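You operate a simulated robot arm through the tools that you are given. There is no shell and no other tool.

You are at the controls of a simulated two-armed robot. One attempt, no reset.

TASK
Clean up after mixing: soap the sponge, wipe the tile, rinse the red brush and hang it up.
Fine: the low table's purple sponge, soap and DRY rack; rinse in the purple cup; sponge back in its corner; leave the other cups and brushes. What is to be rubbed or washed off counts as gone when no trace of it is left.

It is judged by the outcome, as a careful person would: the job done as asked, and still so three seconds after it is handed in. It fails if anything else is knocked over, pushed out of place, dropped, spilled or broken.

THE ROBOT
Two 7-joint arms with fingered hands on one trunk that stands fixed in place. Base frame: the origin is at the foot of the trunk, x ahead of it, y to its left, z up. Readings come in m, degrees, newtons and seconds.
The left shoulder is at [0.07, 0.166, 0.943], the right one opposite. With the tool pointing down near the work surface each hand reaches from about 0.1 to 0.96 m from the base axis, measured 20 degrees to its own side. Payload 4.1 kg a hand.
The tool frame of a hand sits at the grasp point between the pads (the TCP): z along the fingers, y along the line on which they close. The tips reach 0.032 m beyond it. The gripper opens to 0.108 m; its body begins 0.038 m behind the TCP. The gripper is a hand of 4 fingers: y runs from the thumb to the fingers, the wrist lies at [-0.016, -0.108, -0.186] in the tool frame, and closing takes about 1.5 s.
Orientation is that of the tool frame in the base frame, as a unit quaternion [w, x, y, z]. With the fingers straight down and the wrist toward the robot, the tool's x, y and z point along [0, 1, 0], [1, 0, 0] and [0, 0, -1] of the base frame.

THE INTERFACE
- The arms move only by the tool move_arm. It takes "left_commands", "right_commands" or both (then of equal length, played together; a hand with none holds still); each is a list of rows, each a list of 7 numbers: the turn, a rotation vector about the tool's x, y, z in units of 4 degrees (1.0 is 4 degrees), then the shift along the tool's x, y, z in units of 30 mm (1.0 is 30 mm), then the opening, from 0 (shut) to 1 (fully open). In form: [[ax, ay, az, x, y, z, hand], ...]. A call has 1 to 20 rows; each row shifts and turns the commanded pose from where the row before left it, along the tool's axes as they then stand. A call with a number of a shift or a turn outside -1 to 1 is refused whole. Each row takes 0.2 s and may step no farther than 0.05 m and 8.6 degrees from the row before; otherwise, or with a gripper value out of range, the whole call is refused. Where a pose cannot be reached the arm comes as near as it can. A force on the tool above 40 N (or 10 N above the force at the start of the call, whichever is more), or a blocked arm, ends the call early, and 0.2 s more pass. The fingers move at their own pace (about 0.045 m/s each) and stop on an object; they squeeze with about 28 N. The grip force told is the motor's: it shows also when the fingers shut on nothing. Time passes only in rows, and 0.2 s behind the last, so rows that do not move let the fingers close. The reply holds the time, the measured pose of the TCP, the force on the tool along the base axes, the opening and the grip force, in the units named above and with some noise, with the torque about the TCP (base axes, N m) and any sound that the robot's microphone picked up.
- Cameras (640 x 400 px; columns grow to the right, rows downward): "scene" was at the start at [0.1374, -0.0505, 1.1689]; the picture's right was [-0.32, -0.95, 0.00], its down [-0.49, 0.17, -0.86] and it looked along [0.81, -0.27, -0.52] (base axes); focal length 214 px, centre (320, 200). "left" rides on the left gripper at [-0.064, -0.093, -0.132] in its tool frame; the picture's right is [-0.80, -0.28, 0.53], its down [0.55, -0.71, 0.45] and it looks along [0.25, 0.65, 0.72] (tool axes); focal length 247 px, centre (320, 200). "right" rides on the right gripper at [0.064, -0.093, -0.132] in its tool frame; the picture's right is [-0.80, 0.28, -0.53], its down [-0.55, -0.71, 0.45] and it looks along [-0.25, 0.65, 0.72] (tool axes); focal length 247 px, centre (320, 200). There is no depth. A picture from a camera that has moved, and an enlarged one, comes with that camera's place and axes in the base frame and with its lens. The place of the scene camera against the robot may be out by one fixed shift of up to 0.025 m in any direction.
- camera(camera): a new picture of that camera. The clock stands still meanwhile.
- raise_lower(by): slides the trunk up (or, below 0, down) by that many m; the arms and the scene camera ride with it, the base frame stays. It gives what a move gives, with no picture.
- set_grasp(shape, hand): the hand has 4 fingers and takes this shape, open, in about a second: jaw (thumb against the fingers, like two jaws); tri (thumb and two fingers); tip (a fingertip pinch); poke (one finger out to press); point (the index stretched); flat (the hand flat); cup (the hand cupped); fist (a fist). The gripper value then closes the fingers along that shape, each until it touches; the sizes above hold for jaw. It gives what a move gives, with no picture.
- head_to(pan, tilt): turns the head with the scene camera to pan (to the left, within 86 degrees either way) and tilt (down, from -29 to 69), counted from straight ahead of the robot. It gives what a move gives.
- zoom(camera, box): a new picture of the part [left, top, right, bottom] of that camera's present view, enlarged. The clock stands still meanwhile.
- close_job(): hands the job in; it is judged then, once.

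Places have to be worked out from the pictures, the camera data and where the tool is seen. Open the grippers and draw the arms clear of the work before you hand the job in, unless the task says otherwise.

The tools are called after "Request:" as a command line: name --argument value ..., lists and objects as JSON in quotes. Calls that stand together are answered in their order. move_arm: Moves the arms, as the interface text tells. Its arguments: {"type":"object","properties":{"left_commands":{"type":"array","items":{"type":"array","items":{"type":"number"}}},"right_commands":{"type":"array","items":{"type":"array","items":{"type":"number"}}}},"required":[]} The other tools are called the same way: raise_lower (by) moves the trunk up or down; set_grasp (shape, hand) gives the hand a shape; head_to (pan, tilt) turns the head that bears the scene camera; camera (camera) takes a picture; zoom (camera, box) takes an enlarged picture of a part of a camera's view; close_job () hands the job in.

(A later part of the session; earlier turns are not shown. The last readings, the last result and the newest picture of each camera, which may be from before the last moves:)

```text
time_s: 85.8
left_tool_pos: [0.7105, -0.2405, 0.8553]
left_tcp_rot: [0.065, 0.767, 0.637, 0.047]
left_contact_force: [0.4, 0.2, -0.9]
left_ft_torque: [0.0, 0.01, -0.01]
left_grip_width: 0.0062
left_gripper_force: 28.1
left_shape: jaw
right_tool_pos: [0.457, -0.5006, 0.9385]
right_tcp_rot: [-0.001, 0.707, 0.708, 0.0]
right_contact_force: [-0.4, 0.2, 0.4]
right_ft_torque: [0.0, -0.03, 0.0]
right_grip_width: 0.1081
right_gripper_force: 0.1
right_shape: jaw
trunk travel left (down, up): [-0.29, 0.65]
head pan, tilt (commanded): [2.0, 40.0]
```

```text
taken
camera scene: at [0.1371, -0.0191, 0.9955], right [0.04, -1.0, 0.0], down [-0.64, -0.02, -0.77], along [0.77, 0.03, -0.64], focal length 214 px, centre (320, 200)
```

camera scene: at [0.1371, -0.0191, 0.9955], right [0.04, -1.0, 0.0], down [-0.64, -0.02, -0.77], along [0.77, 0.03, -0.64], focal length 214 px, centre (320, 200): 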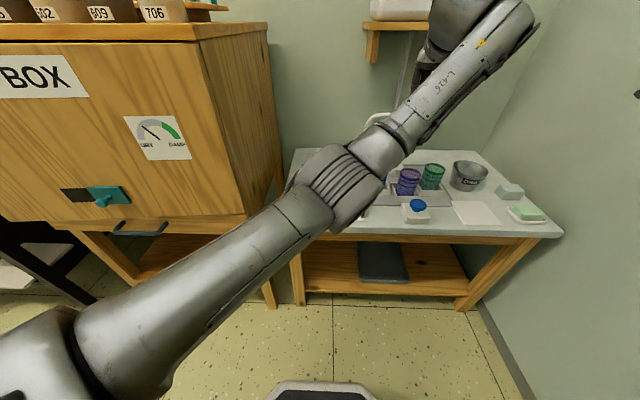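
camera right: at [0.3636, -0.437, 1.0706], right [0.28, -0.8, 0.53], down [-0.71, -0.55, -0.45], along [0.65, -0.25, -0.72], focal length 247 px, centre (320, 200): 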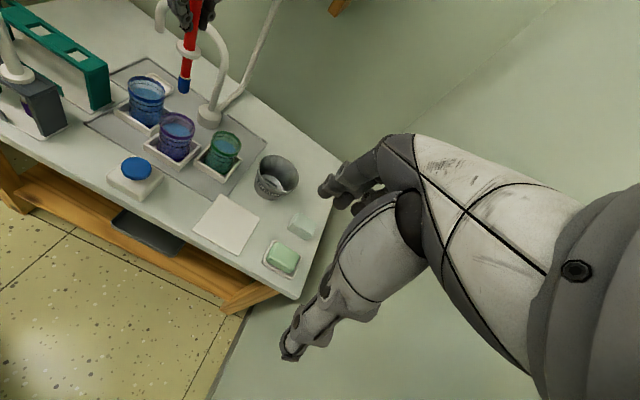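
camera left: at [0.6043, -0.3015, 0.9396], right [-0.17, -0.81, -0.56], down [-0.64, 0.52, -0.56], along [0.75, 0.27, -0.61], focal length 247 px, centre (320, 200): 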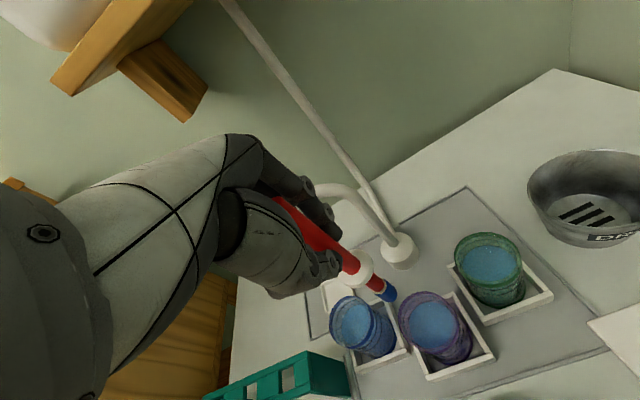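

Orientation followed (10° clockwise) but the position is off by a few millimetres. I continue turning another 12° and look again.

Request:
move_arm --left_commands '[[0.01, -0.158, 0.986, 0, 0, 0, 0], [0.01, -0.158, 0.986, 0, 0, 0, 0], [0.01, -0.158, 0.986, 0, 0, 0, 0], [0, 0, 0, 0, 0, 0, 0], [0, 0, 0, 0, 0, 0, 0]]'

Request:
camera --camera "left"

Request:
camera --camera "right"

```text
time_s: 87.0
left_tool_pos: [0.7107, -0.2383, 0.8543]
left_tcp_rot: [0.069, 0.828, 0.555, 0.04]
left_contact_force: [-0.1, -0.5, -0.6]
left_ft_torque: [-0.02, -0.01, 0.01]
left_grip_width: 0.006
left_gripper_force: 28.0
left_shape: jaw
right_tool_pos: [0.4566, -0.5001, 0.9387]
right_tcp_rot: [0.0, 0.706, 0.708, 0.0]
right_contact_force: [-0.6, -0.4, 0.1]
right_ft_torque: [0.0, -0.01, 0.03]
right_grip_width: 0.1078
right_gripper_force: 0.2
right_shape: jaw
trunk travel left (down, up): [-0.29, 0.65]
head pan, tilt (commanded): [2.0, 40.0]
```

```text
taken
camera left: at [0.5824, -0.2555, 0.9695], right [-0.49, -0.67, -0.56], down [-0.37, 0.74, -0.56], along [0.79, -0.06, -0.61], focal length 247 px, centre (320, 200)
```

left: 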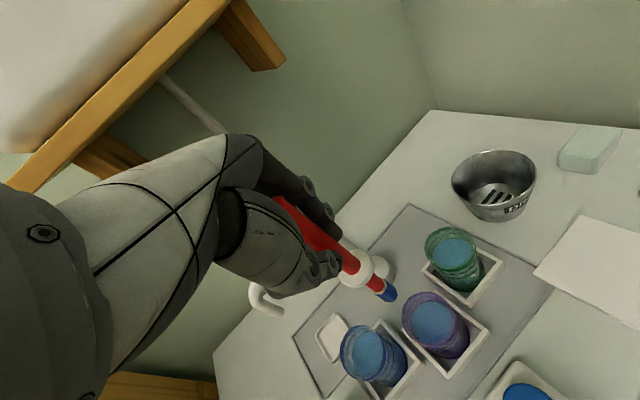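

```text
taken
camera right: at [0.3638, -0.4371, 1.0704], right [0.28, -0.8, 0.53], down [-0.71, -0.55, -0.45], along [0.65, -0.25, -0.72], focal length 247 px, centre (320, 200)
```

right: 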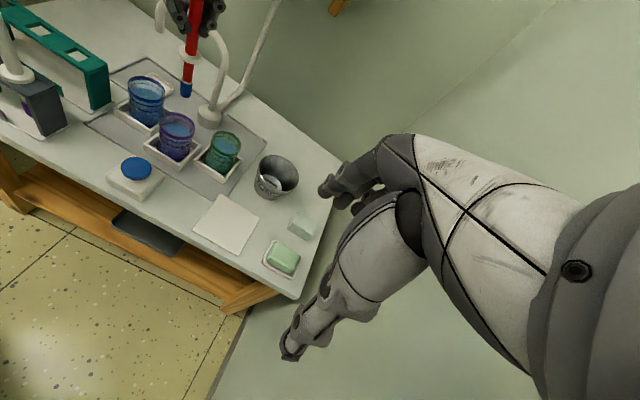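

At 22° clockwise it tracks the command again. I shift over the cup centre and go down 3 cm as a test.

Request:
move_arm --left_commands '[[0, 0, 0, -0.255, -0.094, -0.01, 0], [0, 0, 0, -0.255, -0.094, -0.01, 0], [0, 0, 0, 0.005, -0.079, 0.493, 0], [0, 0, 0, 0.005, -0.079, 0.493, 0], [0, 0, 0, 0, 0, 0, 0]]'

Request:
camera --camera "left"

Request:
zoom --camera "right" --box '[100, 0, 280, 200]'

```text
time_s: 88.2
left_tool_pos: [0.6983, -0.2528, 0.8225]
left_tcp_rot: [0.07, 0.828, 0.555, 0.041]
left_contact_force: [0.0, 0.2, -0.4]
left_ft_torque: [0.04, -0.01, -0.02]
left_grip_width: 0.0059
left_gripper_force: 28.0
left_shape: jaw
right_tool_pos: [0.4568, -0.5005, 0.9387]
right_tcp_rot: [0.0, 0.707, 0.707, 0.0]
right_contact_force: [0.3, -1.6, 0.4]
right_ft_torque: [0.01, -0.02, 0.02]
right_grip_width: 0.1076
right_gripper_force: 0.1
right_shape: jaw
trunk travel left (down, up): [-0.29, 0.65]
head pan, tilt (commanded): [2.0, 40.0]
```

```text
taken
camera left: at [0.5709, -0.2685, 0.9385], right [-0.49, -0.67, -0.56], down [-0.37, 0.74, -0.56], along [0.79, -0.06, -0.61], focal length 247 px, centre (320, 200)
```

left: 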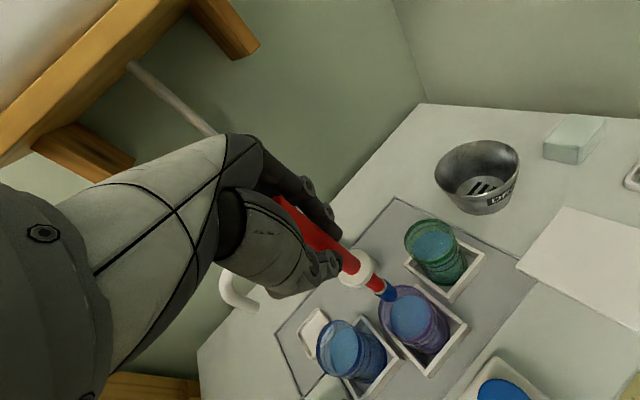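

```text
2.00 times, centred on (190, 100) of right
camera zoom: at [0.3638, -0.4371, 1.0705], right [0.28, -0.8, 0.53], down [-0.71, -0.55, -0.45], along [0.65, -0.25, -0.72], focal length 494 px, centre (580, 400)
```

zoom: 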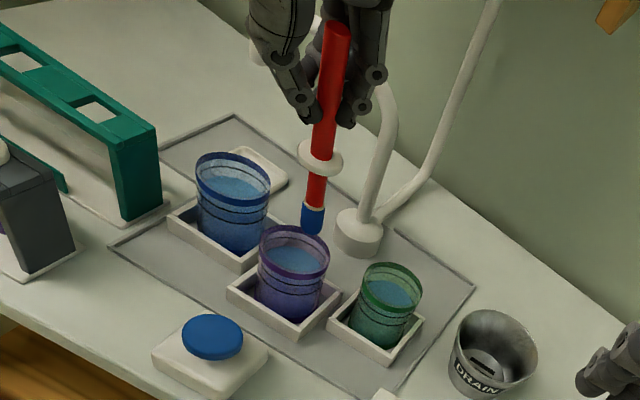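

It now tracks exactly. I zoom the left camera to compare the tip with the cup rim from a second side.

Request:
zoom --camera "left" --box '[320, 220, 480, 380]'

Request:
zoom --camera "right" --box '[140, 20, 260, 180]'

```text
2.50 times, centred on (400, 300) of left
camera zoom: at [0.5709, -0.2685, 0.9385], right [-0.49, -0.67, -0.56], down [-0.37, 0.74, -0.56], along [0.79, -0.06, -0.61], focal length 617 px, centre (120, -50)
```

zoom: 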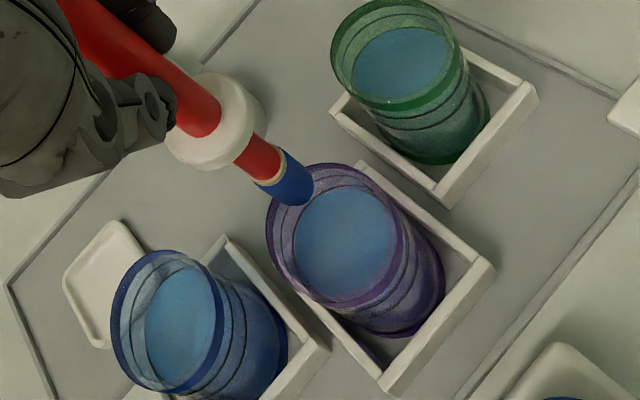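

```text
2.50 times, centred on (200, 100) of right
camera zoom: at [0.3638, -0.4371, 1.0705], right [0.28, -0.8, 0.53], down [-0.71, -0.55, -0.45], along [0.65, -0.25, -0.72], focal length 617 px, centre (620, 450)
```

zoom: 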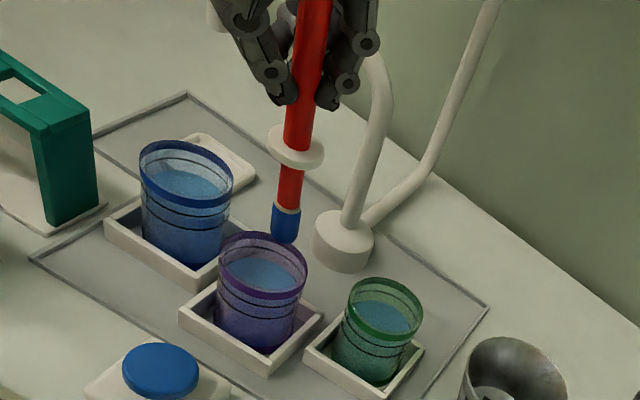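

Cup centre ≈ (0.692, −0.257), rim 0.653; brush tip ≈ (0.699, −0.264, 0.683). I shift the brush to the cup centre and lower it until the tip is just inside the rim.

Request:
move_arm --left_commands '[[0, 0, 0, 0.109, -0.258, -0.043, 0], [0, 0, 0, 0.005, -0.073, 0.454, 0], [0, 0, 0, 0.005, -0.073, 0.454, 0], [0, 0, 0, 0.005, -0.073, 0.454, 0], [0, 0, 0, 0, 0, 0, 0]]'

Request:
zoom --camera "left" --box '[320, 220, 480, 380]'

Request:
zoom --camera "right" --box '[140, 20, 260, 180]'

```text
time_s: 89.5
left_tool_pos: [0.7007, -0.2347, 0.7865]
left_tcp_rot: [0.071, 0.824, 0.561, 0.044]
left_contact_force: [-0.3, -1.0, -0.2]
left_ft_torque: [-0.02, 0.01, -0.02]
left_grip_width: 0.006
left_gripper_force: 27.6
left_shape: jaw
right_tool_pos: [0.4566, -0.5005, 0.9396]
right_tcp_rot: [0.0, 0.706, 0.708, 0.001]
right_contact_force: [0.2, -0.4, -0.3]
right_ft_torque: [-0.02, 0.03, 0.01]
right_grip_width: 0.1079
right_gripper_force: 0.0
right_shape: jaw
trunk travel left (down, up): [-0.29, 0.65]
head pan, tilt (commanded): [2.0, 40.0]
```

```text
2.50 times, centred on (400, 300) of left
camera zoom: at [0.5714, -0.2536, 0.9004], right [-0.47, -0.68, -0.57], down [-0.38, 0.74, -0.56], along [0.8, -0.05, -0.6], focal length 617 px, centre (120, -50)
```

zoom: 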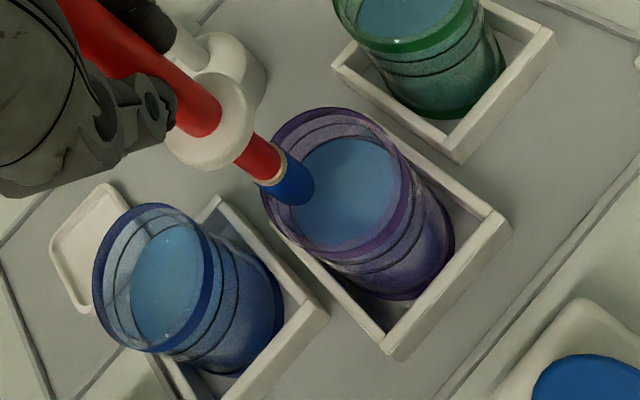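

```text
2.50 times, centred on (200, 100) of right
camera zoom: at [0.3638, -0.4371, 1.0705], right [0.28, -0.8, 0.53], down [-0.71, -0.55, -0.45], along [0.65, -0.25, -0.72], focal length 617 px, centre (620, 450)
```

zoom: 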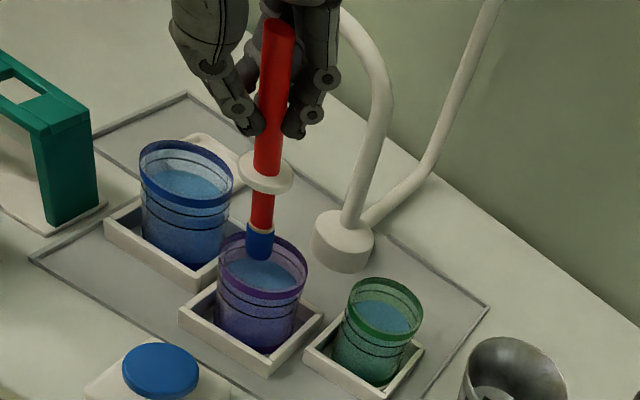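

Again it drifts as it gets lower. Before going on I lift a little and look at the whole arm from the head, to see what limits it.

Request:
move_arm --left_commands '[[0, 0, 0, -0.005, 0.073, -0.454, 0], [0, 0, 0, -0.005, 0.073, -0.454, 0], [0, 0, 0, -0.005, 0.073, -0.454, 0], [0, 0, 0, 0, 0, 0, 0]]'

Request:
head_to --pan 10 --tilt 60

Request:
camera --camera "scene"

Request:
camera --camera "right"

```text
time_s: 90.5
left_tool_pos: [0.6922, -0.2446, 0.8245]
left_tcp_rot: [0.07, 0.828, 0.554, 0.04]
left_contact_force: [0.6, 0.3, -1.2]
left_ft_torque: [-0.02, 0.0, 0.02]
left_grip_width: 0.0061
left_gripper_force: 28.4
left_shape: jaw
right_tool_pos: [0.4573, -0.5005, 0.9395]
right_tcp_rot: [0.0, 0.707, 0.707, 0.0]
right_contact_force: [1.0, -0.5, 0.2]
right_ft_torque: [0.01, -0.01, 0.01]
right_grip_width: 0.108
right_gripper_force: 0.1
right_shape: jaw
trunk travel left (down, up): [-0.29, 0.65]
head pan, tilt (commanded): [2.0, 40.0]
```

```text
time_s: 91.3
left_tool_pos: [0.6949, -0.2433, 0.8233]
left_tcp_rot: [0.069, 0.828, 0.555, 0.04]
left_contact_force: [0.2, 0.8, 0.3]
left_ft_torque: [-0.01, 0.01, 0.0]
left_grip_width: 0.0061
left_gripper_force: 27.8
left_shape: jaw
right_tool_pos: [0.4567, -0.5, 0.9388]
right_tcp_rot: [0.0, 0.706, 0.708, -0.001]
right_contact_force: [-0.7, -0.1, 0.0]
right_ft_torque: [0.01, -0.03, 0.01]
right_grip_width: 0.1079
right_gripper_force: 0.1
right_shape: jaw
trunk travel left (down, up): [-0.29, 0.65]
head pan, tilt (commanded): [10.0, 60.0]
```

```text
taken
camera scene: at [0.1178, -0.0104, 0.9688], right [0.17, -0.98, 0.0], down [-0.85, -0.15, -0.5], along [0.49, 0.09, -0.87], focal length 214 px, centre (320, 200)
```

scene: 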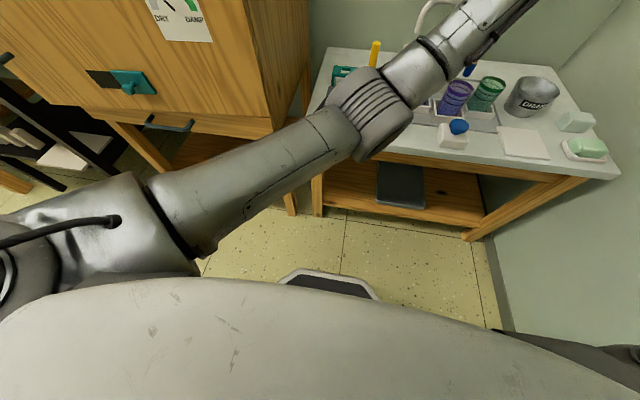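

```text
taken
camera right: at [0.3638, -0.4371, 1.0704], right [0.28, -0.8, 0.53], down [-0.71, -0.55, -0.45], along [0.65, -0.25, -0.72], focal length 247 px, centre (320, 200)
```

right: 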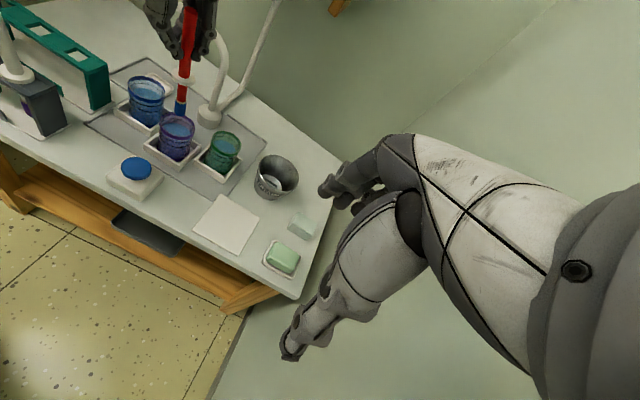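

Nothing touches the arm; it's a wrist limit. Turning clockwise helped before, so I turn another 24° about the vertical in the air and then test the descent again.

Request:
move_arm --left_commands '[[0.01, -0.158, 0.986, 0, 0, 0, 0], [0.01, -0.158, 0.986, 0, 0, 0, 0], [0.01, -0.158, 0.986, 0, 0, 0, 0], [0.01, -0.158, 0.986, 0, 0, 0, 0], [0.01, -0.158, 0.986, 0, 0, 0, 0], [0.01, -0.158, 0.986, 0, 0, 0, 0], [0, 0, 0, 0, 0, 0, 0]]'

Request:
camera --camera "scene"

Request:
zoom --camera "right" --box '[100, 0, 260, 180]'

```text
time_s: 92.9
left_tool_pos: [0.6942, -0.2446, 0.8253]
left_tcp_rot: [0.075, 0.926, 0.37, 0.025]
left_contact_force: [-0.4, 0.1, -0.4]
left_ft_torque: [0.01, 0.0, -0.02]
left_grip_width: 0.006
left_gripper_force: 27.5
left_shape: jaw
right_tool_pos: [0.4562, -0.5008, 0.9384]
right_tcp_rot: [0.001, 0.706, 0.708, 0.0]
right_contact_force: [0.0, 0.8, 0.2]
right_ft_torque: [0.02, 0.02, -0.05]
right_grip_width: 0.1077
right_gripper_force: 0.1
right_shape: jaw
trunk travel left (down, up): [-0.29, 0.65]
head pan, tilt (commanded): [10.0, 60.0]
```

```text
taken
camera scene: at [0.1178, -0.0104, 0.9687], right [0.17, -0.98, 0.0], down [-0.85, -0.15, -0.5], along [0.49, 0.09, -0.87], focal length 214 px, centre (320, 200)
```

scene: 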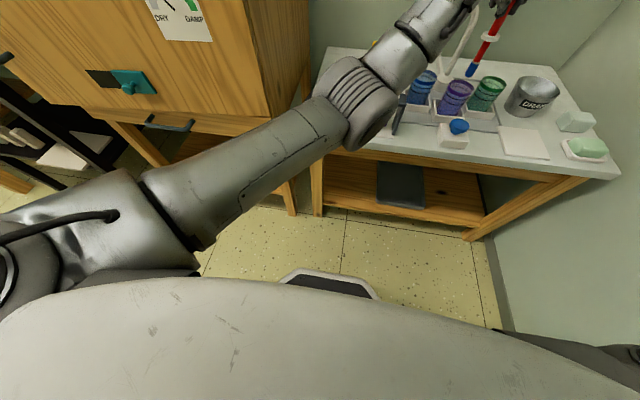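

```text
2.22 times, centred on (180, 90) of right
camera zoom: at [0.3638, -0.4371, 1.0704], right [0.28, -0.8, 0.53], down [-0.71, -0.55, -0.45], along [0.65, -0.25, -0.72], focal length 549 px, centre (631, 444)
```

zoom: 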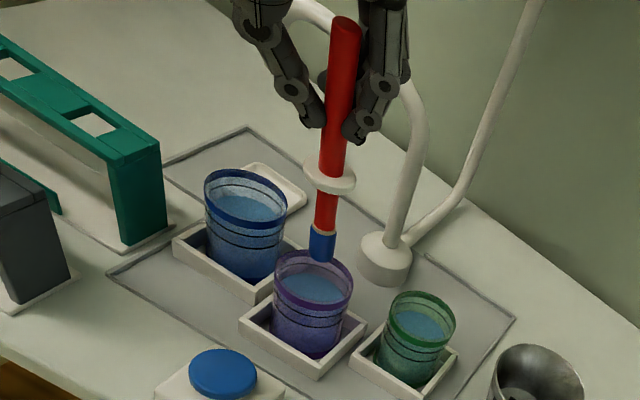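

Tracking is exact at 46° clockwise, and by the right camera the brush is nearly centred over the purple cup. I lower 4 cm and check tracking.

Request:
move_arm --left_commands '[[0, 0, 0, 0.005, -0.073, 0.454, 0], [0, 0, 0, 0.005, -0.073, 0.454, 0], [0, 0, 0, 0.005, -0.073, 0.454, 0], [0, 0, 0, 0, 0, 0, 0]]'

Request:
zoom --camera "left" --box '[320, 220, 480, 380]'

Request:
zoom --camera "right" --box '[100, 0, 260, 180]'

Request:
camera --camera "scene"

```text
time_s: 93.9
left_tool_pos: [0.695, -0.2443, 0.7834]
left_tcp_rot: [0.077, 0.925, 0.371, 0.026]
left_contact_force: [0.0, -0.5, 0.6]
left_ft_torque: [0.01, -0.02, -0.01]
left_grip_width: 0.0063
left_gripper_force: 28.1
left_shape: jaw
right_tool_pos: [0.4576, -0.4995, 0.9395]
right_tcp_rot: [0.0, 0.706, 0.708, 0.0]
right_contact_force: [-0.3, -0.3, -0.4]
right_ft_torque: [-0.02, 0.01, 0.01]
right_grip_width: 0.1077
right_gripper_force: 0.0
right_shape: jaw
trunk travel left (down, up): [-0.29, 0.65]
head pan, tilt (commanded): [10.0, 60.0]
```

```text
2.50 times, centred on (400, 300) of left
camera zoom: at [0.571, -0.2079, 0.8984], right [-0.72, -0.41, -0.56], down [-0.04, 0.83, -0.56], along [0.7, -0.38, -0.61], focal length 617 px, centre (120, -50)
```

zoom: 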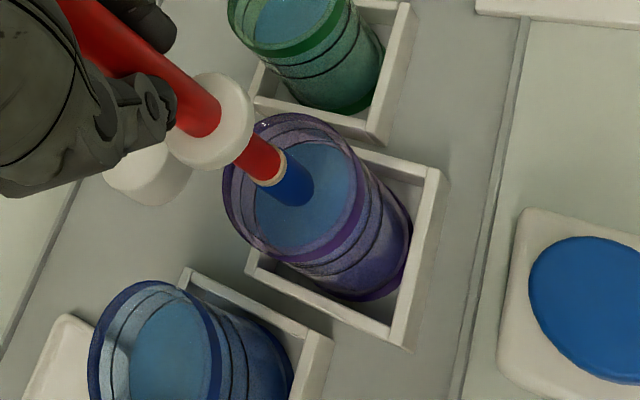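

```text
2.22 times, centred on (180, 90) of right
camera zoom: at [0.3638, -0.4371, 1.0705], right [0.28, -0.8, 0.53], down [-0.71, -0.55, -0.45], along [0.65, -0.25, -0.72], focal length 549 px, centre (631, 444)
```

zoom: 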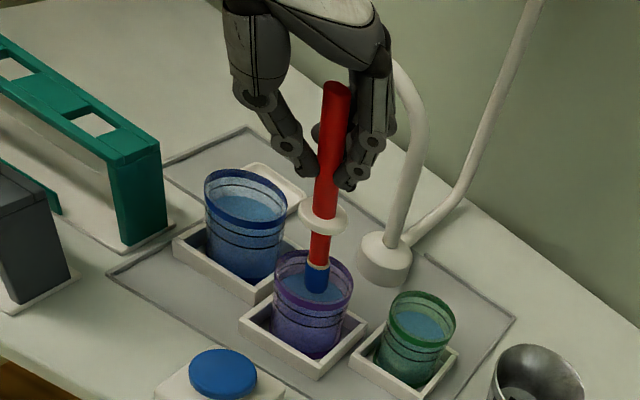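

```text
taken
camera scene: at [0.1178, -0.0104, 0.9688], right [0.17, -0.98, 0.0], down [-0.85, -0.15, -0.5], along [0.49, 0.09, -0.87], focal length 214 px, centre (320, 200)
```

scene: 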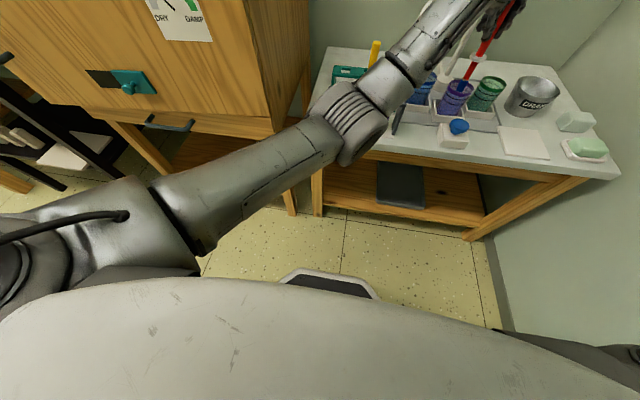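

It tracks exactly and the bristles are entering the purple cup. I lower 4 cm more so the bristles are fully under water.

Request:
move_arm --left_commands '[[0, 0, 0, 0.005, -0.073, 0.454, 0], [0, 0, 0, 0.005, -0.073, 0.454, 0], [0, 0, 0, 0.005, -0.073, 0.43, 0], [0, 0, 0, 0, 0, 0, 0]]'

Request:
zoom --camera "left" --box '[320, 220, 480, 380]'

Request:
zoom --camera "right" --box '[100, 0, 260, 180]'

```text
time_s: 94.9
left_tool_pos: [0.6945, -0.2441, 0.7417]
left_tcp_rot: [0.077, 0.925, 0.37, 0.025]
left_contact_force: [0.7, -0.2, 0.3]
left_ft_torque: [0.0, 0.01, 0.02]
left_grip_width: 0.0061
left_gripper_force: 28.1
left_shape: jaw
right_tool_pos: [0.4564, -0.5013, 0.9388]
right_tcp_rot: [0.0, 0.707, 0.708, 0.0]
right_contact_force: [-0.1, 0.7, -0.6]
right_ft_torque: [0.01, 0.01, 0.01]
right_grip_width: 0.1076
right_gripper_force: 0.0
right_shape: jaw
trunk travel left (down, up): [-0.29, 0.65]
head pan, tilt (commanded): [10.0, 60.0]
```

```text
2.50 times, centred on (400, 300) of left
camera zoom: at [0.5701, -0.2075, 0.8575], right [-0.72, -0.41, -0.56], down [-0.04, 0.83, -0.56], along [0.7, -0.38, -0.61], focal length 617 px, centre (120, -50)
```

zoom: 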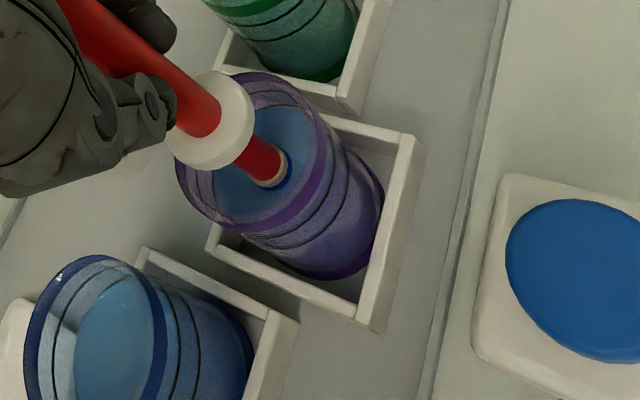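

```text
2.22 times, centred on (180, 90) of right
camera zoom: at [0.3638, -0.4371, 1.0705], right [0.28, -0.8, 0.53], down [-0.71, -0.55, -0.45], along [0.65, -0.25, -0.72], focal length 549 px, centre (631, 444)
```

zoom: 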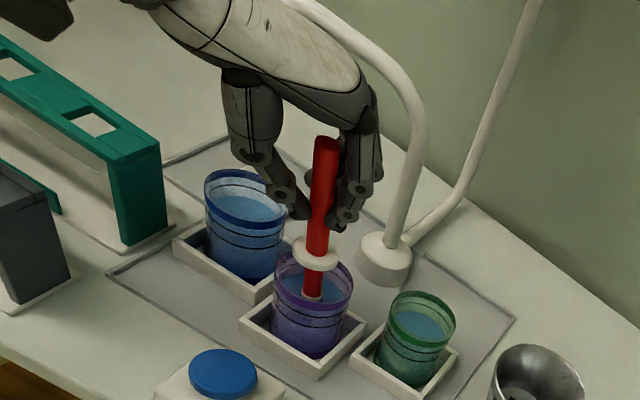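

The water reaches the ferrule ring. I lower 6 mm more and stir gently back and forth in two directions (±7 mm).

Request:
move_arm --left_commands '[[0, 0, 0, 0.002, -0.032, 0.2, 0], [0, 0, 0, 0.25, 0, 0, 0], [0, 0, 0, -0.25, 0, 0, 0], [0, 0, 0, -0.25, 0, 0, 0], [0, 0, 0, 0.25, 0, 0, 0], [0, 0, 0, 0, 0.247, 0.04, 0], [0, 0, 0, 0, -0.247, -0.04, 0], [0, 0, 0, 0, -0.247, -0.04, 0], [0, 0, 0, 0, 0.247, 0.04, 0], [0, 0, 0, 0, 0, 0, 0]]'

Request:
zoom --camera "left" --box '[320, 220, 480, 380]'

Request:
zoom --camera "right" --box '[100, 0, 260, 180]'

```text
time_s: 97.1
left_tool_pos: [0.6922, -0.2447, 0.7368]
left_tcp_rot: [0.076, 0.925, 0.372, 0.025]
left_contact_force: [1.0, -0.4, -0.8]
left_ft_torque: [0.02, 0.0, -0.02]
left_grip_width: 0.0063
left_gripper_force: 27.9
left_shape: jaw
right_tool_pos: [0.4564, -0.5003, 0.9383]
right_tcp_rot: [0.0, 0.706, 0.708, 0.0]
right_contact_force: [0.3, -0.6, -0.1]
right_ft_torque: [0.01, -0.01, 0.04]
right_grip_width: 0.1078
right_gripper_force: 0.1
right_shape: jaw
trunk travel left (down, up): [-0.29, 0.65]
head pan, tilt (commanded): [10.0, 60.0]
```

```text
2.50 times, centred on (400, 300) of left
camera zoom: at [0.5687, -0.2079, 0.8509], right [-0.72, -0.41, -0.56], down [-0.04, 0.83, -0.56], along [0.7, -0.38, -0.61], focal length 617 px, centre (120, -50)
```

zoom: 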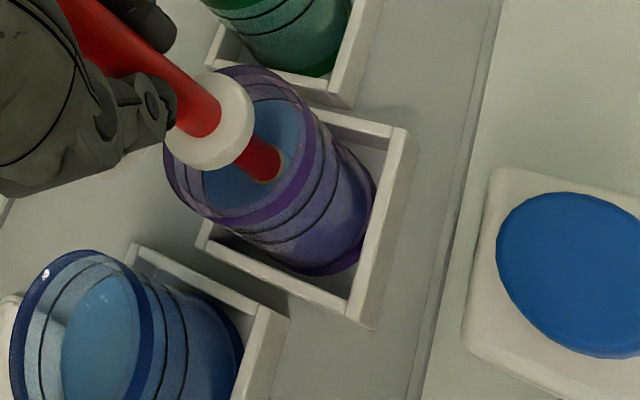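

```text
2.22 times, centred on (180, 90) of right
camera zoom: at [0.3638, -0.4371, 1.0705], right [0.28, -0.8, 0.53], down [-0.71, -0.55, -0.45], along [0.65, -0.25, -0.72], focal length 549 px, centre (631, 444)
```

zoom: 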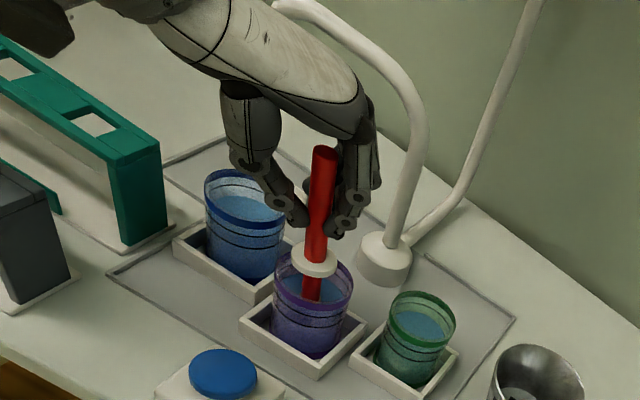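

The bristles are fully under water, no contact with the cup. I stir two more rounds.

Request:
move_arm --left_commands '[[0, 0, 0, 0.25, 0, 0, 0], [0, 0, 0, -0.25, 0, 0, 0], [0, 0, 0, -0.25, 0, 0, 0], [0, 0, 0, 0.25, 0, 0, 0], [0, 0, 0, 0, 0.247, 0.04, 0], [0, 0, 0, 0, -0.247, -0.04, 0], [0, 0, 0, 0, -0.247, -0.04, 0], [0, 0, 0, 0, 0.247, 0.04, 0], [0, 0, 0, 0.25, 0, 0, 0], [0, 0, 0, -0.25, 0, 0, 0], [0, 0, 0, -0.25, 0, 0, 0], [0, 0, 0, 0.25, 0, 0, 0], [0, 0, 0, 0, 0.247, 0.04, 0], [0, 0, 0, 0, -0.247, -0.04, 0], [0, 0, 0, 0, -0.247, -0.04, 0], [0, 0, 0, 0, 0.247, 0.04, 0], [0, 0, 0, 0, 0, 0, 0]]'

Request:
zoom --camera "left" --box '[320, 220, 480, 380]'

Request:
zoom --camera "right" --box '[100, 0, 260, 180]'

```text
time_s: 100.7
left_tool_pos: [0.6947, -0.2446, 0.7355]
left_tcp_rot: [0.075, 0.925, 0.371, 0.024]
left_contact_force: [0.6, 0.2, -0.3]
left_ft_torque: [-0.03, 0.0, 0.03]
left_grip_width: 0.006
left_gripper_force: 28.3
left_shape: jaw
right_tool_pos: [0.4564, -0.5001, 0.9391]
right_tcp_rot: [0.001, 0.706, 0.708, 0.0]
right_contact_force: [-1.0, 0.1, 0.1]
right_ft_torque: [-0.02, 0.0, 0.0]
right_grip_width: 0.1077
right_gripper_force: 0.1
right_shape: jaw
trunk travel left (down, up): [-0.29, 0.65]
head pan, tilt (commanded): [10.0, 60.0]
```

```text
2.50 times, centred on (400, 300) of left
camera zoom: at [0.5699, -0.208, 0.8508], right [-0.72, -0.41, -0.56], down [-0.04, 0.83, -0.56], along [0.7, -0.38, -0.61], focal length 617 px, centre (120, -50)
```

zoom: 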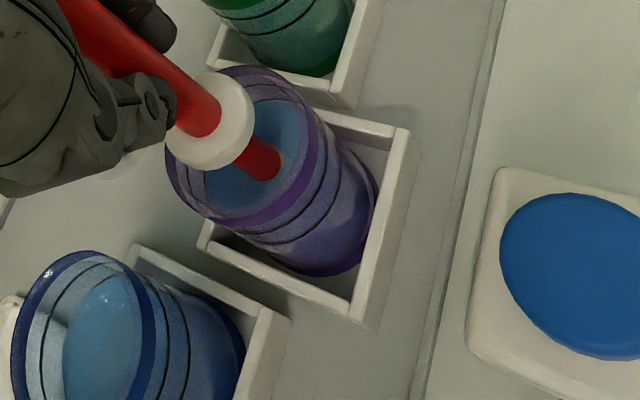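

```text
2.22 times, centred on (180, 90) of right
camera zoom: at [0.3638, -0.4371, 1.0705], right [0.28, -0.8, 0.53], down [-0.71, -0.55, -0.45], along [0.65, -0.25, -0.72], focal length 549 px, centre (631, 444)
```

zoom: 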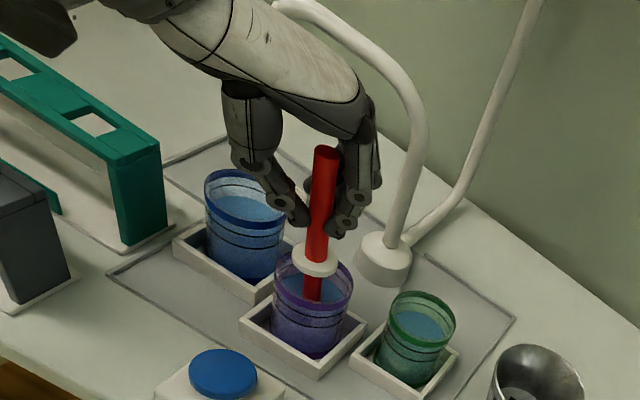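

I lift the brush just out of the water to look at the bristles.

Request:
move_arm --left_commands '[[0, 0, 0, -0.005, 0.073, -0.454, 0], [0, 0, 0, -0.005, 0.073, -0.454, 0], [0, 0, 0, -0.005, 0.073, -0.454, 0], [0, 0, 0, -0.005, 0.073, -0.454, 0], [0, 0, 0, -0.005, 0.073, -0.454, 0], [0, 0, 0, 0, 0, 0, 0]]'

Request:
zoom --camera "left" --box '[320, 220, 480, 380]'

Request:
zoom --camera "right" --box '[140, 60, 220, 160]'

```text
time_s: 102.1
left_tool_pos: [0.6932, -0.2438, 0.8051]
left_tcp_rot: [0.076, 0.925, 0.371, 0.025]
left_contact_force: [0.0, 0.8, -0.5]
left_ft_torque: [0.03, -0.03, -0.01]
left_grip_width: 0.0062
left_gripper_force: 28.3
left_shape: jaw
right_tool_pos: [0.4569, -0.5011, 0.9392]
right_tcp_rot: [-0.001, 0.706, 0.708, 0.0]
right_contact_force: [0.1, 1.0, 0.3]
right_ft_torque: [0.0, -0.01, -0.03]
right_grip_width: 0.1075
right_gripper_force: 0.0
right_shape: jaw
trunk travel left (down, up): [-0.29, 0.65]
head pan, tilt (commanded): [10.0, 60.0]
```

```text
2.50 times, centred on (400, 300) of left
camera zoom: at [0.5699, -0.207, 0.9197], right [-0.72, -0.41, -0.56], down [-0.04, 0.83, -0.56], along [0.7, -0.38, -0.61], focal length 617 px, centre (120, -50)
```

zoom: 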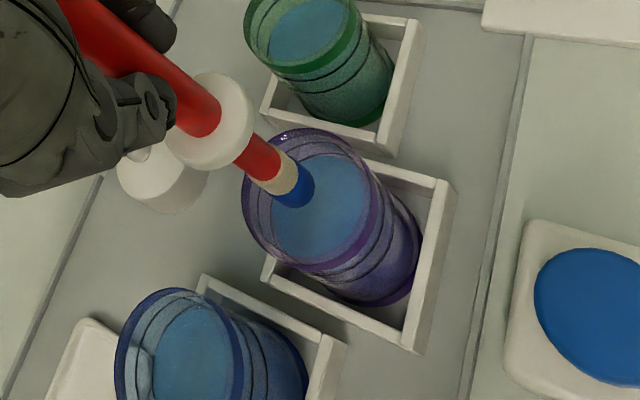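

```text
4.00 times, centred on (180, 110) of right
camera zoom: at [0.3639, -0.4371, 1.0704], right [0.28, -0.8, 0.53], down [-0.71, -0.55, -0.45], along [0.65, -0.25, -0.72], focal length 988 px, centre (880, 560)
```

zoom: 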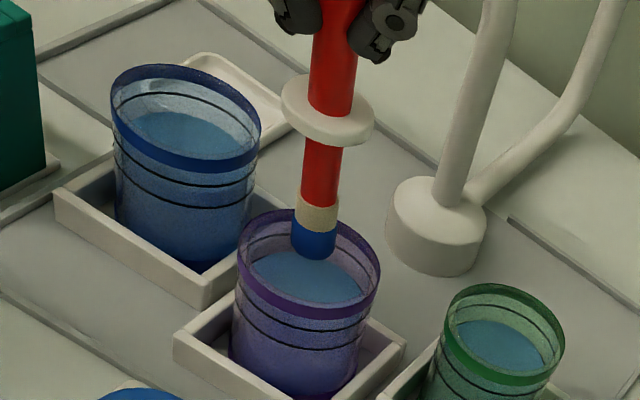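

Half of the blue is already washed off (cream bristles show). I dip again and stir longer, with up-and-down moves too.

Request:
move_arm --left_commands '[[0, 0, 0, 0.005, -0.073, 0.454, 0], [0, 0, 0, 0.005, -0.073, 0.454, 0], [0, 0, 0, 0.005, -0.073, 0.454, 0], [0, 0, 0, 0.005, -0.073, 0.454, 0], [0, 0, 0, 0.005, -0.073, 0.454, 0], [0, 0, 0, 0.27, 0, 0, 0], [0, 0, 0, -0.27, 0, 0, 0], [0, 0, 0, -0.27, 0, 0, 0], [0, 0, 0, 0.27, 0, 0, 0], [0, 0, 0, 0, 0.267, 0.043, 0], [0, 0, 0, 0, -0.267, -0.043, 0], [0, 0, 0, 0, -0.267, -0.043, 0], [0, 0, 0, 0, 0.267, 0.043, 0], [0, 0, 0, 0.27, 0, 0, 0], [0, 0, 0, -0.27, 0, 0, 0], [0, 0, 0, -0.27, 0, 0, 0], [0, 0, 0, 0.27, 0, 0, 0]]'

Request:
move_arm --left_commands '[[0, 0, 0, 0, 0.267, 0.043, 0], [0, 0, 0, 0, -0.267, -0.043, 0], [0, 0, 0, 0, -0.267, -0.043, 0], [0, 0, 0, 0, 0.267, 0.043, 0], [0, 0, 0, 0.27, 0, 0, 0], [0, 0, 0, -0.27, 0, 0, 0], [0, 0, 0, -0.27, 0, 0, 0], [0, 0, 0, 0.27, 0, 0, 0], [0, 0, 0, 0, 0.267, 0.043, 0], [0, 0, 0, 0, -0.267, -0.043, 0], [0, 0, 0, 0, -0.267, -0.043, 0], [0, 0, 0, 0, 0.267, 0.043, 0], [0, 0, 0, 0.27, 0, 0, 0], [0, 0, 0, -0.27, 0, 0, 0], [0, 0, 0, -0.27, 0, 0, 0], [0, 0, 0, 0.27, 0, 0, 0]]'

Request:
move_arm --left_commands '[[0, 0, 0, -0.005, 0.073, -0.454, 0], [0, 0, 0, -0.005, 0.073, -0.454, 0], [0, 0, 0, -0.005, 0.073, -0.454, 0], [0, 0, 0, -0.005, 0.073, -0.454, 0], [0, 0, 0, -0.005, 0.073, -0.454, 0], [0, 0, 0, 0, 0, 0, 0]]'

Request:
zoom --camera "right" --box '[140, 60, 220, 160]'

Request:
zoom --camera "left" --box '[320, 220, 480, 380]'

```text
time_s: 105.7
left_tool_pos: [0.6935, -0.2454, 0.7371]
left_tcp_rot: [0.077, 0.925, 0.371, 0.026]
left_contact_force: [0.8, -0.1, -1.2]
left_ft_torque: [-0.02, 0.01, 0.02]
left_grip_width: 0.0059
left_gripper_force: 28.5
left_shape: jaw
right_tool_pos: [0.457, -0.5007, 0.9384]
right_tcp_rot: [0.0, 0.707, 0.708, -0.001]
right_contact_force: [0.4, 0.1, 0.1]
right_ft_torque: [-0.03, 0.0, -0.01]
right_grip_width: 0.1076
right_gripper_force: 0.3
right_shape: jaw
trunk travel left (down, up): [-0.29, 0.65]
head pan, tilt (commanded): [10.0, 60.0]
```

```text
time_s: 109.1
left_tool_pos: [0.6931, -0.2453, 0.7361]
left_tcp_rot: [0.077, 0.925, 0.371, 0.024]
left_contact_force: [-0.2, -0.4, 0.7]
left_ft_torque: [0.01, -0.02, 0.0]
left_grip_width: 0.0061
left_gripper_force: 28.0
left_shape: jaw
right_tool_pos: [0.4553, -0.4994, 0.9383]
right_tcp_rot: [0.0, 0.706, 0.708, 0.0]
right_contact_force: [0.2, 0.1, -0.1]
right_ft_torque: [-0.01, 0.03, -0.01]
right_grip_width: 0.1077
right_gripper_force: 0.1
right_shape: jaw
trunk travel left (down, up): [-0.29, 0.65]
head pan, tilt (commanded): [10.0, 60.0]
```

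```text
time_s: 110.5
left_tool_pos: [0.6938, -0.2436, 0.805]
left_tcp_rot: [0.076, 0.925, 0.371, 0.025]
left_contact_force: [-0.2, 0.0, -0.9]
left_ft_torque: [0.01, 0.0, 0.01]
left_grip_width: 0.0061
left_gripper_force: 28.2
left_shape: jaw
right_tool_pos: [0.4569, -0.4993, 0.9394]
right_tcp_rot: [0.0, 0.707, 0.708, 0.0]
right_contact_force: [0.0, 0.1, -0.3]
right_ft_torque: [-0.02, -0.03, 0.01]
right_grip_width: 0.1079
right_gripper_force: 0.1
right_shape: jaw
trunk travel left (down, up): [-0.29, 0.65]
head pan, tilt (commanded): [10.0, 60.0]
```

```text
4.00 times, centred on (180, 110) of right
camera zoom: at [0.3639, -0.4371, 1.0704], right [0.28, -0.8, 0.53], down [-0.71, -0.55, -0.45], along [0.65, -0.25, -0.72], focal length 988 px, centre (880, 560)
```

zoom: 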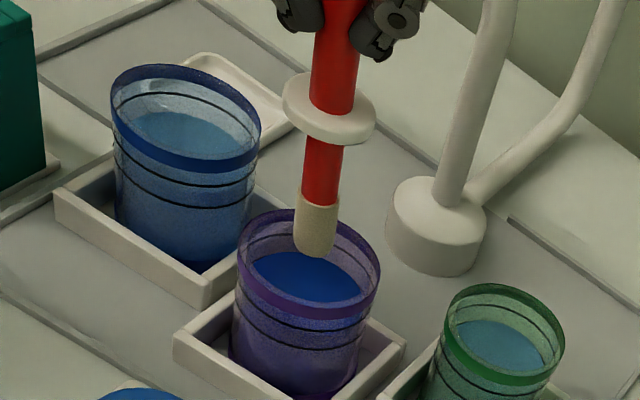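

```text
2.50 times, centred on (400, 300) of left
camera zoom: at [0.5701, -0.2072, 0.9207], right [-0.72, -0.41, -0.56], down [-0.04, 0.83, -0.56], along [0.7, -0.38, -0.61], focal length 617 px, centre (120, -50)
```

zoom: 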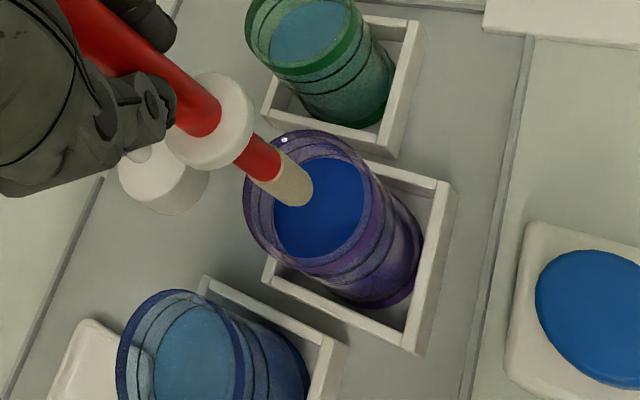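

The bristles are clean now and the water has turned blue. I zoom in as far as possible to be sure of no trace.

Request:
zoom --camera "right" --box '[168, 88, 200, 128]'

Request:
zoom --camera "left" --box '[365, 265, 415, 315]'

Request:
zoom --camera "scene" --box '[430, 0, 540, 130]'

```text
10.00 times, centred on (184, 108) of right
camera zoom: at [0.3639, -0.4371, 1.0704], right [0.28, -0.8, 0.53], down [-0.71, -0.55, -0.45], along [0.65, -0.25, -0.72], focal length 2470 px, centre (1680, 1120)
```

zoom: 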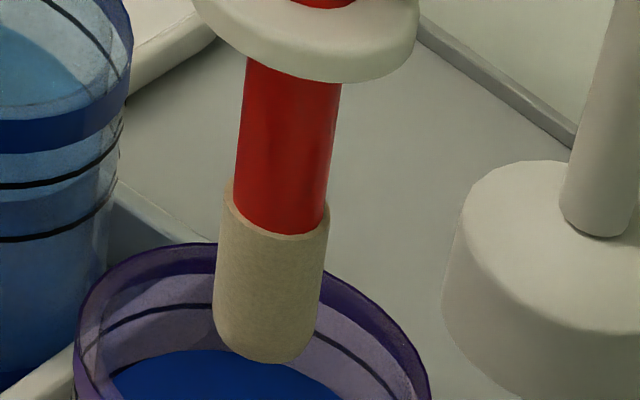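

```text
8.00 times, centred on (390, 290) of left
camera zoom: at [0.5701, -0.2072, 0.9207], right [-0.72, -0.41, -0.56], down [-0.04, 0.83, -0.56], along [0.7, -0.38, -0.61], focal length 1976 px, centre (-240, -520)
```

zoom: 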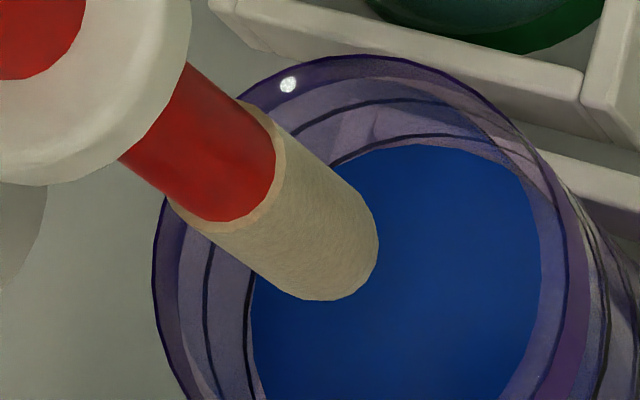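

```text
3.08 times, centred on (485, 65) of scene
camera zoom: at [0.1178, -0.0104, 0.9687], right [0.17, -0.98, 0.0], down [-0.85, -0.15, -0.5], along [0.49, 0.09, -0.87], focal length 660 px, centre (-188, 615)
```

zoom: 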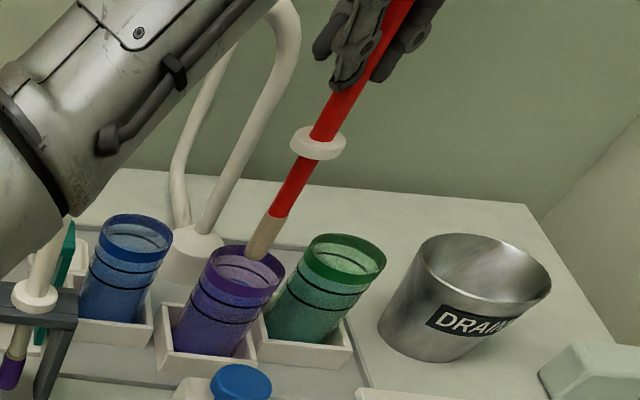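

Clean on all sides seen. Now I lift the brush well clear of the cups and carry it to the left above the racks, keeping the hand's heading for now.

Request:
move_arm --left_commands '[[0, 0, 0, -0.006, 0.086, -0.535, 0], [0, 0, 0, -0.006, 0.086, -0.535, 0], [0, 0, 0, -0.006, 0.086, -0.535, 0], [0, 0, 0, -0.006, 0.086, -0.535, 0], [0, 0, 0, -0.006, 0.086, -0.535, 0], [0, 0, 0, 0.4865, -0.497, -0.0785, 0], [0, 0, 0, 0.4865, -0.497, -0.0785, 0], [0, 0, 0, 0.4865, -0.497, -0.0785, 0], [0, 0, 0, 0.4865, -0.497, -0.0785, 0], [0, 0, 0, 0.4865, -0.497, -0.0785, 0], [0, 0, 0, 0, 0, 0, 0]]'

Request:
head_to --pan 0 --tilt 45

Request:
camera --camera "scene"

Request:
camera --camera "left"

Request:
camera --camera "right"

```text
time_s: 112.9
left_tool_pos: [0.6947, -0.1386, 0.8857]
left_tcp_rot: [0.076, 0.925, 0.372, 0.025]
left_contact_force: [-0.1, 0.2, 0.9]
left_ft_torque: [-0.02, 0.0, -0.02]
left_grip_width: 0.006
left_gripper_force: 28.3
left_shape: jaw
right_tool_pos: [0.4563, -0.5014, 0.938]
right_tcp_rot: [0.0, 0.707, 0.707, 0.001]
right_contact_force: [0.3, 0.2, -0.1]
right_ft_torque: [-0.01, 0.02, 0.02]
right_grip_width: 0.1077
right_gripper_force: 0.1
right_shape: jaw
trunk travel left (down, up): [-0.29, 0.65]
head pan, tilt (commanded): [10.0, 60.0]
```

```text
time_s: 113.7
left_tool_pos: [0.6948, -0.1377, 0.8866]
left_tcp_rot: [0.077, 0.925, 0.371, 0.025]
left_contact_force: [-0.3, -0.8, 0.0]
left_ft_torque: [0.02, -0.03, -0.03]
left_grip_width: 0.006
left_gripper_force: 28.1
left_shape: jaw
right_tool_pos: [0.4558, -0.5004, 0.9405]
right_tcp_rot: [-0.001, 0.706, 0.708, -0.001]
right_contact_force: [0.4, 0.9, -0.3]
right_ft_torque: [0.02, 0.0, -0.01]
right_grip_width: 0.1077
right_gripper_force: 0.1
right_shape: jaw
trunk travel left (down, up): [-0.29, 0.65]
head pan, tilt (commanded): [0.0, 45.0]
```

```text
taken
camera scene: at [0.1335, -0.0219, 0.9881], right [0.0, -1.0, 0.0], down [-0.71, 0.0, -0.71], along [0.71, 0.0, -0.71], focal length 214 px, centre (320, 200)
```

scene: 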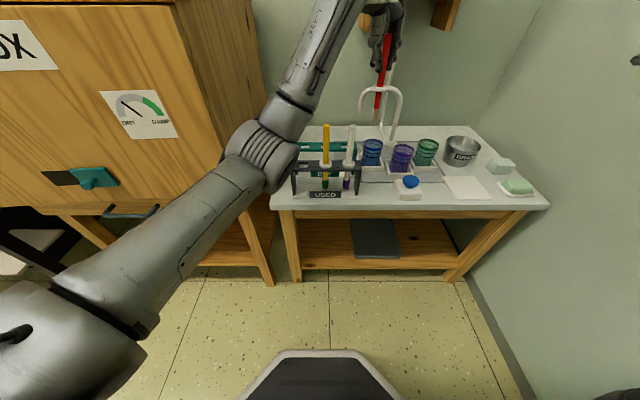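

```text
taken
camera left: at [0.5716, -0.1015, 1.0009], right [-0.72, -0.41, -0.56], down [-0.04, 0.83, -0.56], along [0.7, -0.38, -0.61], focal length 247 px, centre (320, 200)
```

left: 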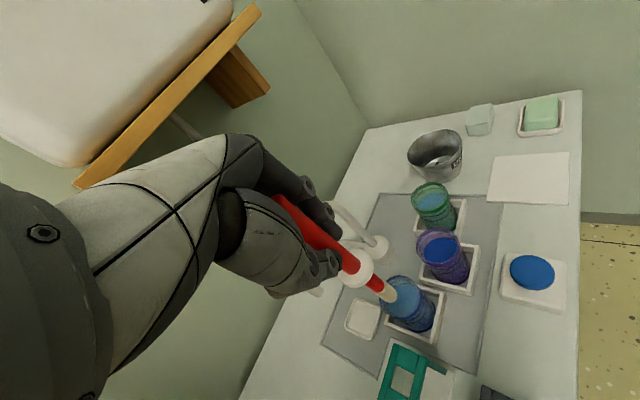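

```text
taken
camera right: at [0.3638, -0.437, 1.0705], right [0.28, -0.8, 0.53], down [-0.71, -0.55, -0.45], along [0.65, -0.25, -0.72], focal length 247 px, centre (320, 200)
```

right: 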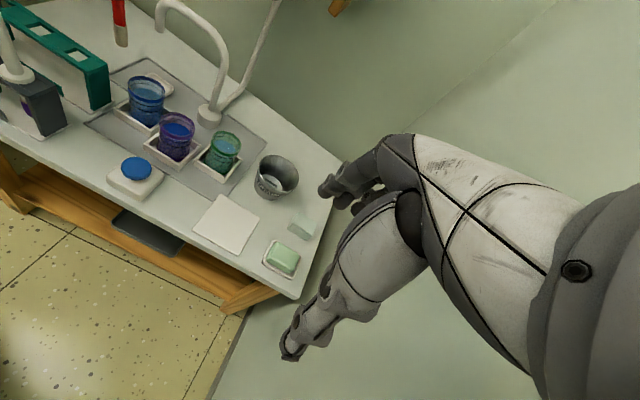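

Clear so far. I continue left 10 cm and then turn the hand back toward straight-ahead in steps.

Request:
move_arm --left_commands '[[0, 0, 0, 0.4865, -0.497, -0.0785, 0], [0, 0, 0, 0.4865, -0.497, -0.0785, 0], [0, 0, 0, 0.4865, -0.497, -0.0785, 0], [0, 0, 0, 0.4865, -0.497, -0.0785, 0], [0, 0, 0, 0.4865, -0.497, -0.0785, 0], [-0.01, 0.158, -0.986, 0, 0, 0, 0], [-0.01, 0.158, -0.986, 0, 0, 0, 0], [-0.01, 0.158, -0.986, 0, 0, 0, 0], [-0.01, 0.158, -0.986, 0, 0, 0, 0], [-0.01, 0.158, -0.986, 0, 0, 0, 0], [-0.01, 0.158, -0.986, 0, 0, 0, 0], [0, 0, 0, 0, 0, 0, 0]]'

Request:
camera --camera "left"

Request:
camera --camera "scene"

```text
time_s: 116.2
left_tool_pos: [0.6952, -0.0351, 0.8858]
left_tcp_rot: [0.069, 0.828, 0.555, 0.04]
left_contact_force: [-0.7, 0.4, -1.1]
left_ft_torque: [-0.01, -0.01, -0.01]
left_grip_width: 0.0059
left_gripper_force: 27.7
left_shape: jaw
right_tool_pos: [0.4563, -0.5011, 0.9382]
right_tcp_rot: [0.0, 0.706, 0.708, 0.001]
right_contact_force: [-0.1, -0.2, 0.2]
right_ft_torque: [0.0, -0.04, -0.01]
right_grip_width: 0.1081
right_gripper_force: 0.1
right_shape: jaw
trunk travel left (down, up): [-0.29, 0.65]
head pan, tilt (commanded): [0.0, 45.0]
```

```text
taken
camera left: at [0.5668, -0.0517, 1.0002], right [-0.49, -0.67, -0.56], down [-0.37, 0.74, -0.56], along [0.79, -0.06, -0.61], focal length 247 px, centre (320, 200)
```

left: 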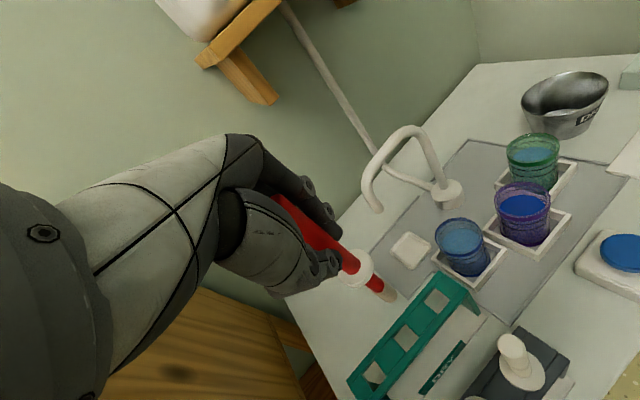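

```text
taken
camera scene: at [0.1335, -0.0219, 0.9882], right [0.0, -1.0, 0.0], down [-0.71, 0.0, -0.71], along [0.71, 0.0, -0.71], focal length 214 px, centre (320, 200)
```

scene: 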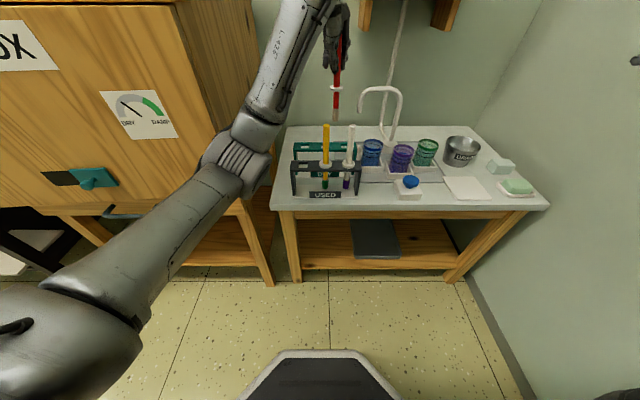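

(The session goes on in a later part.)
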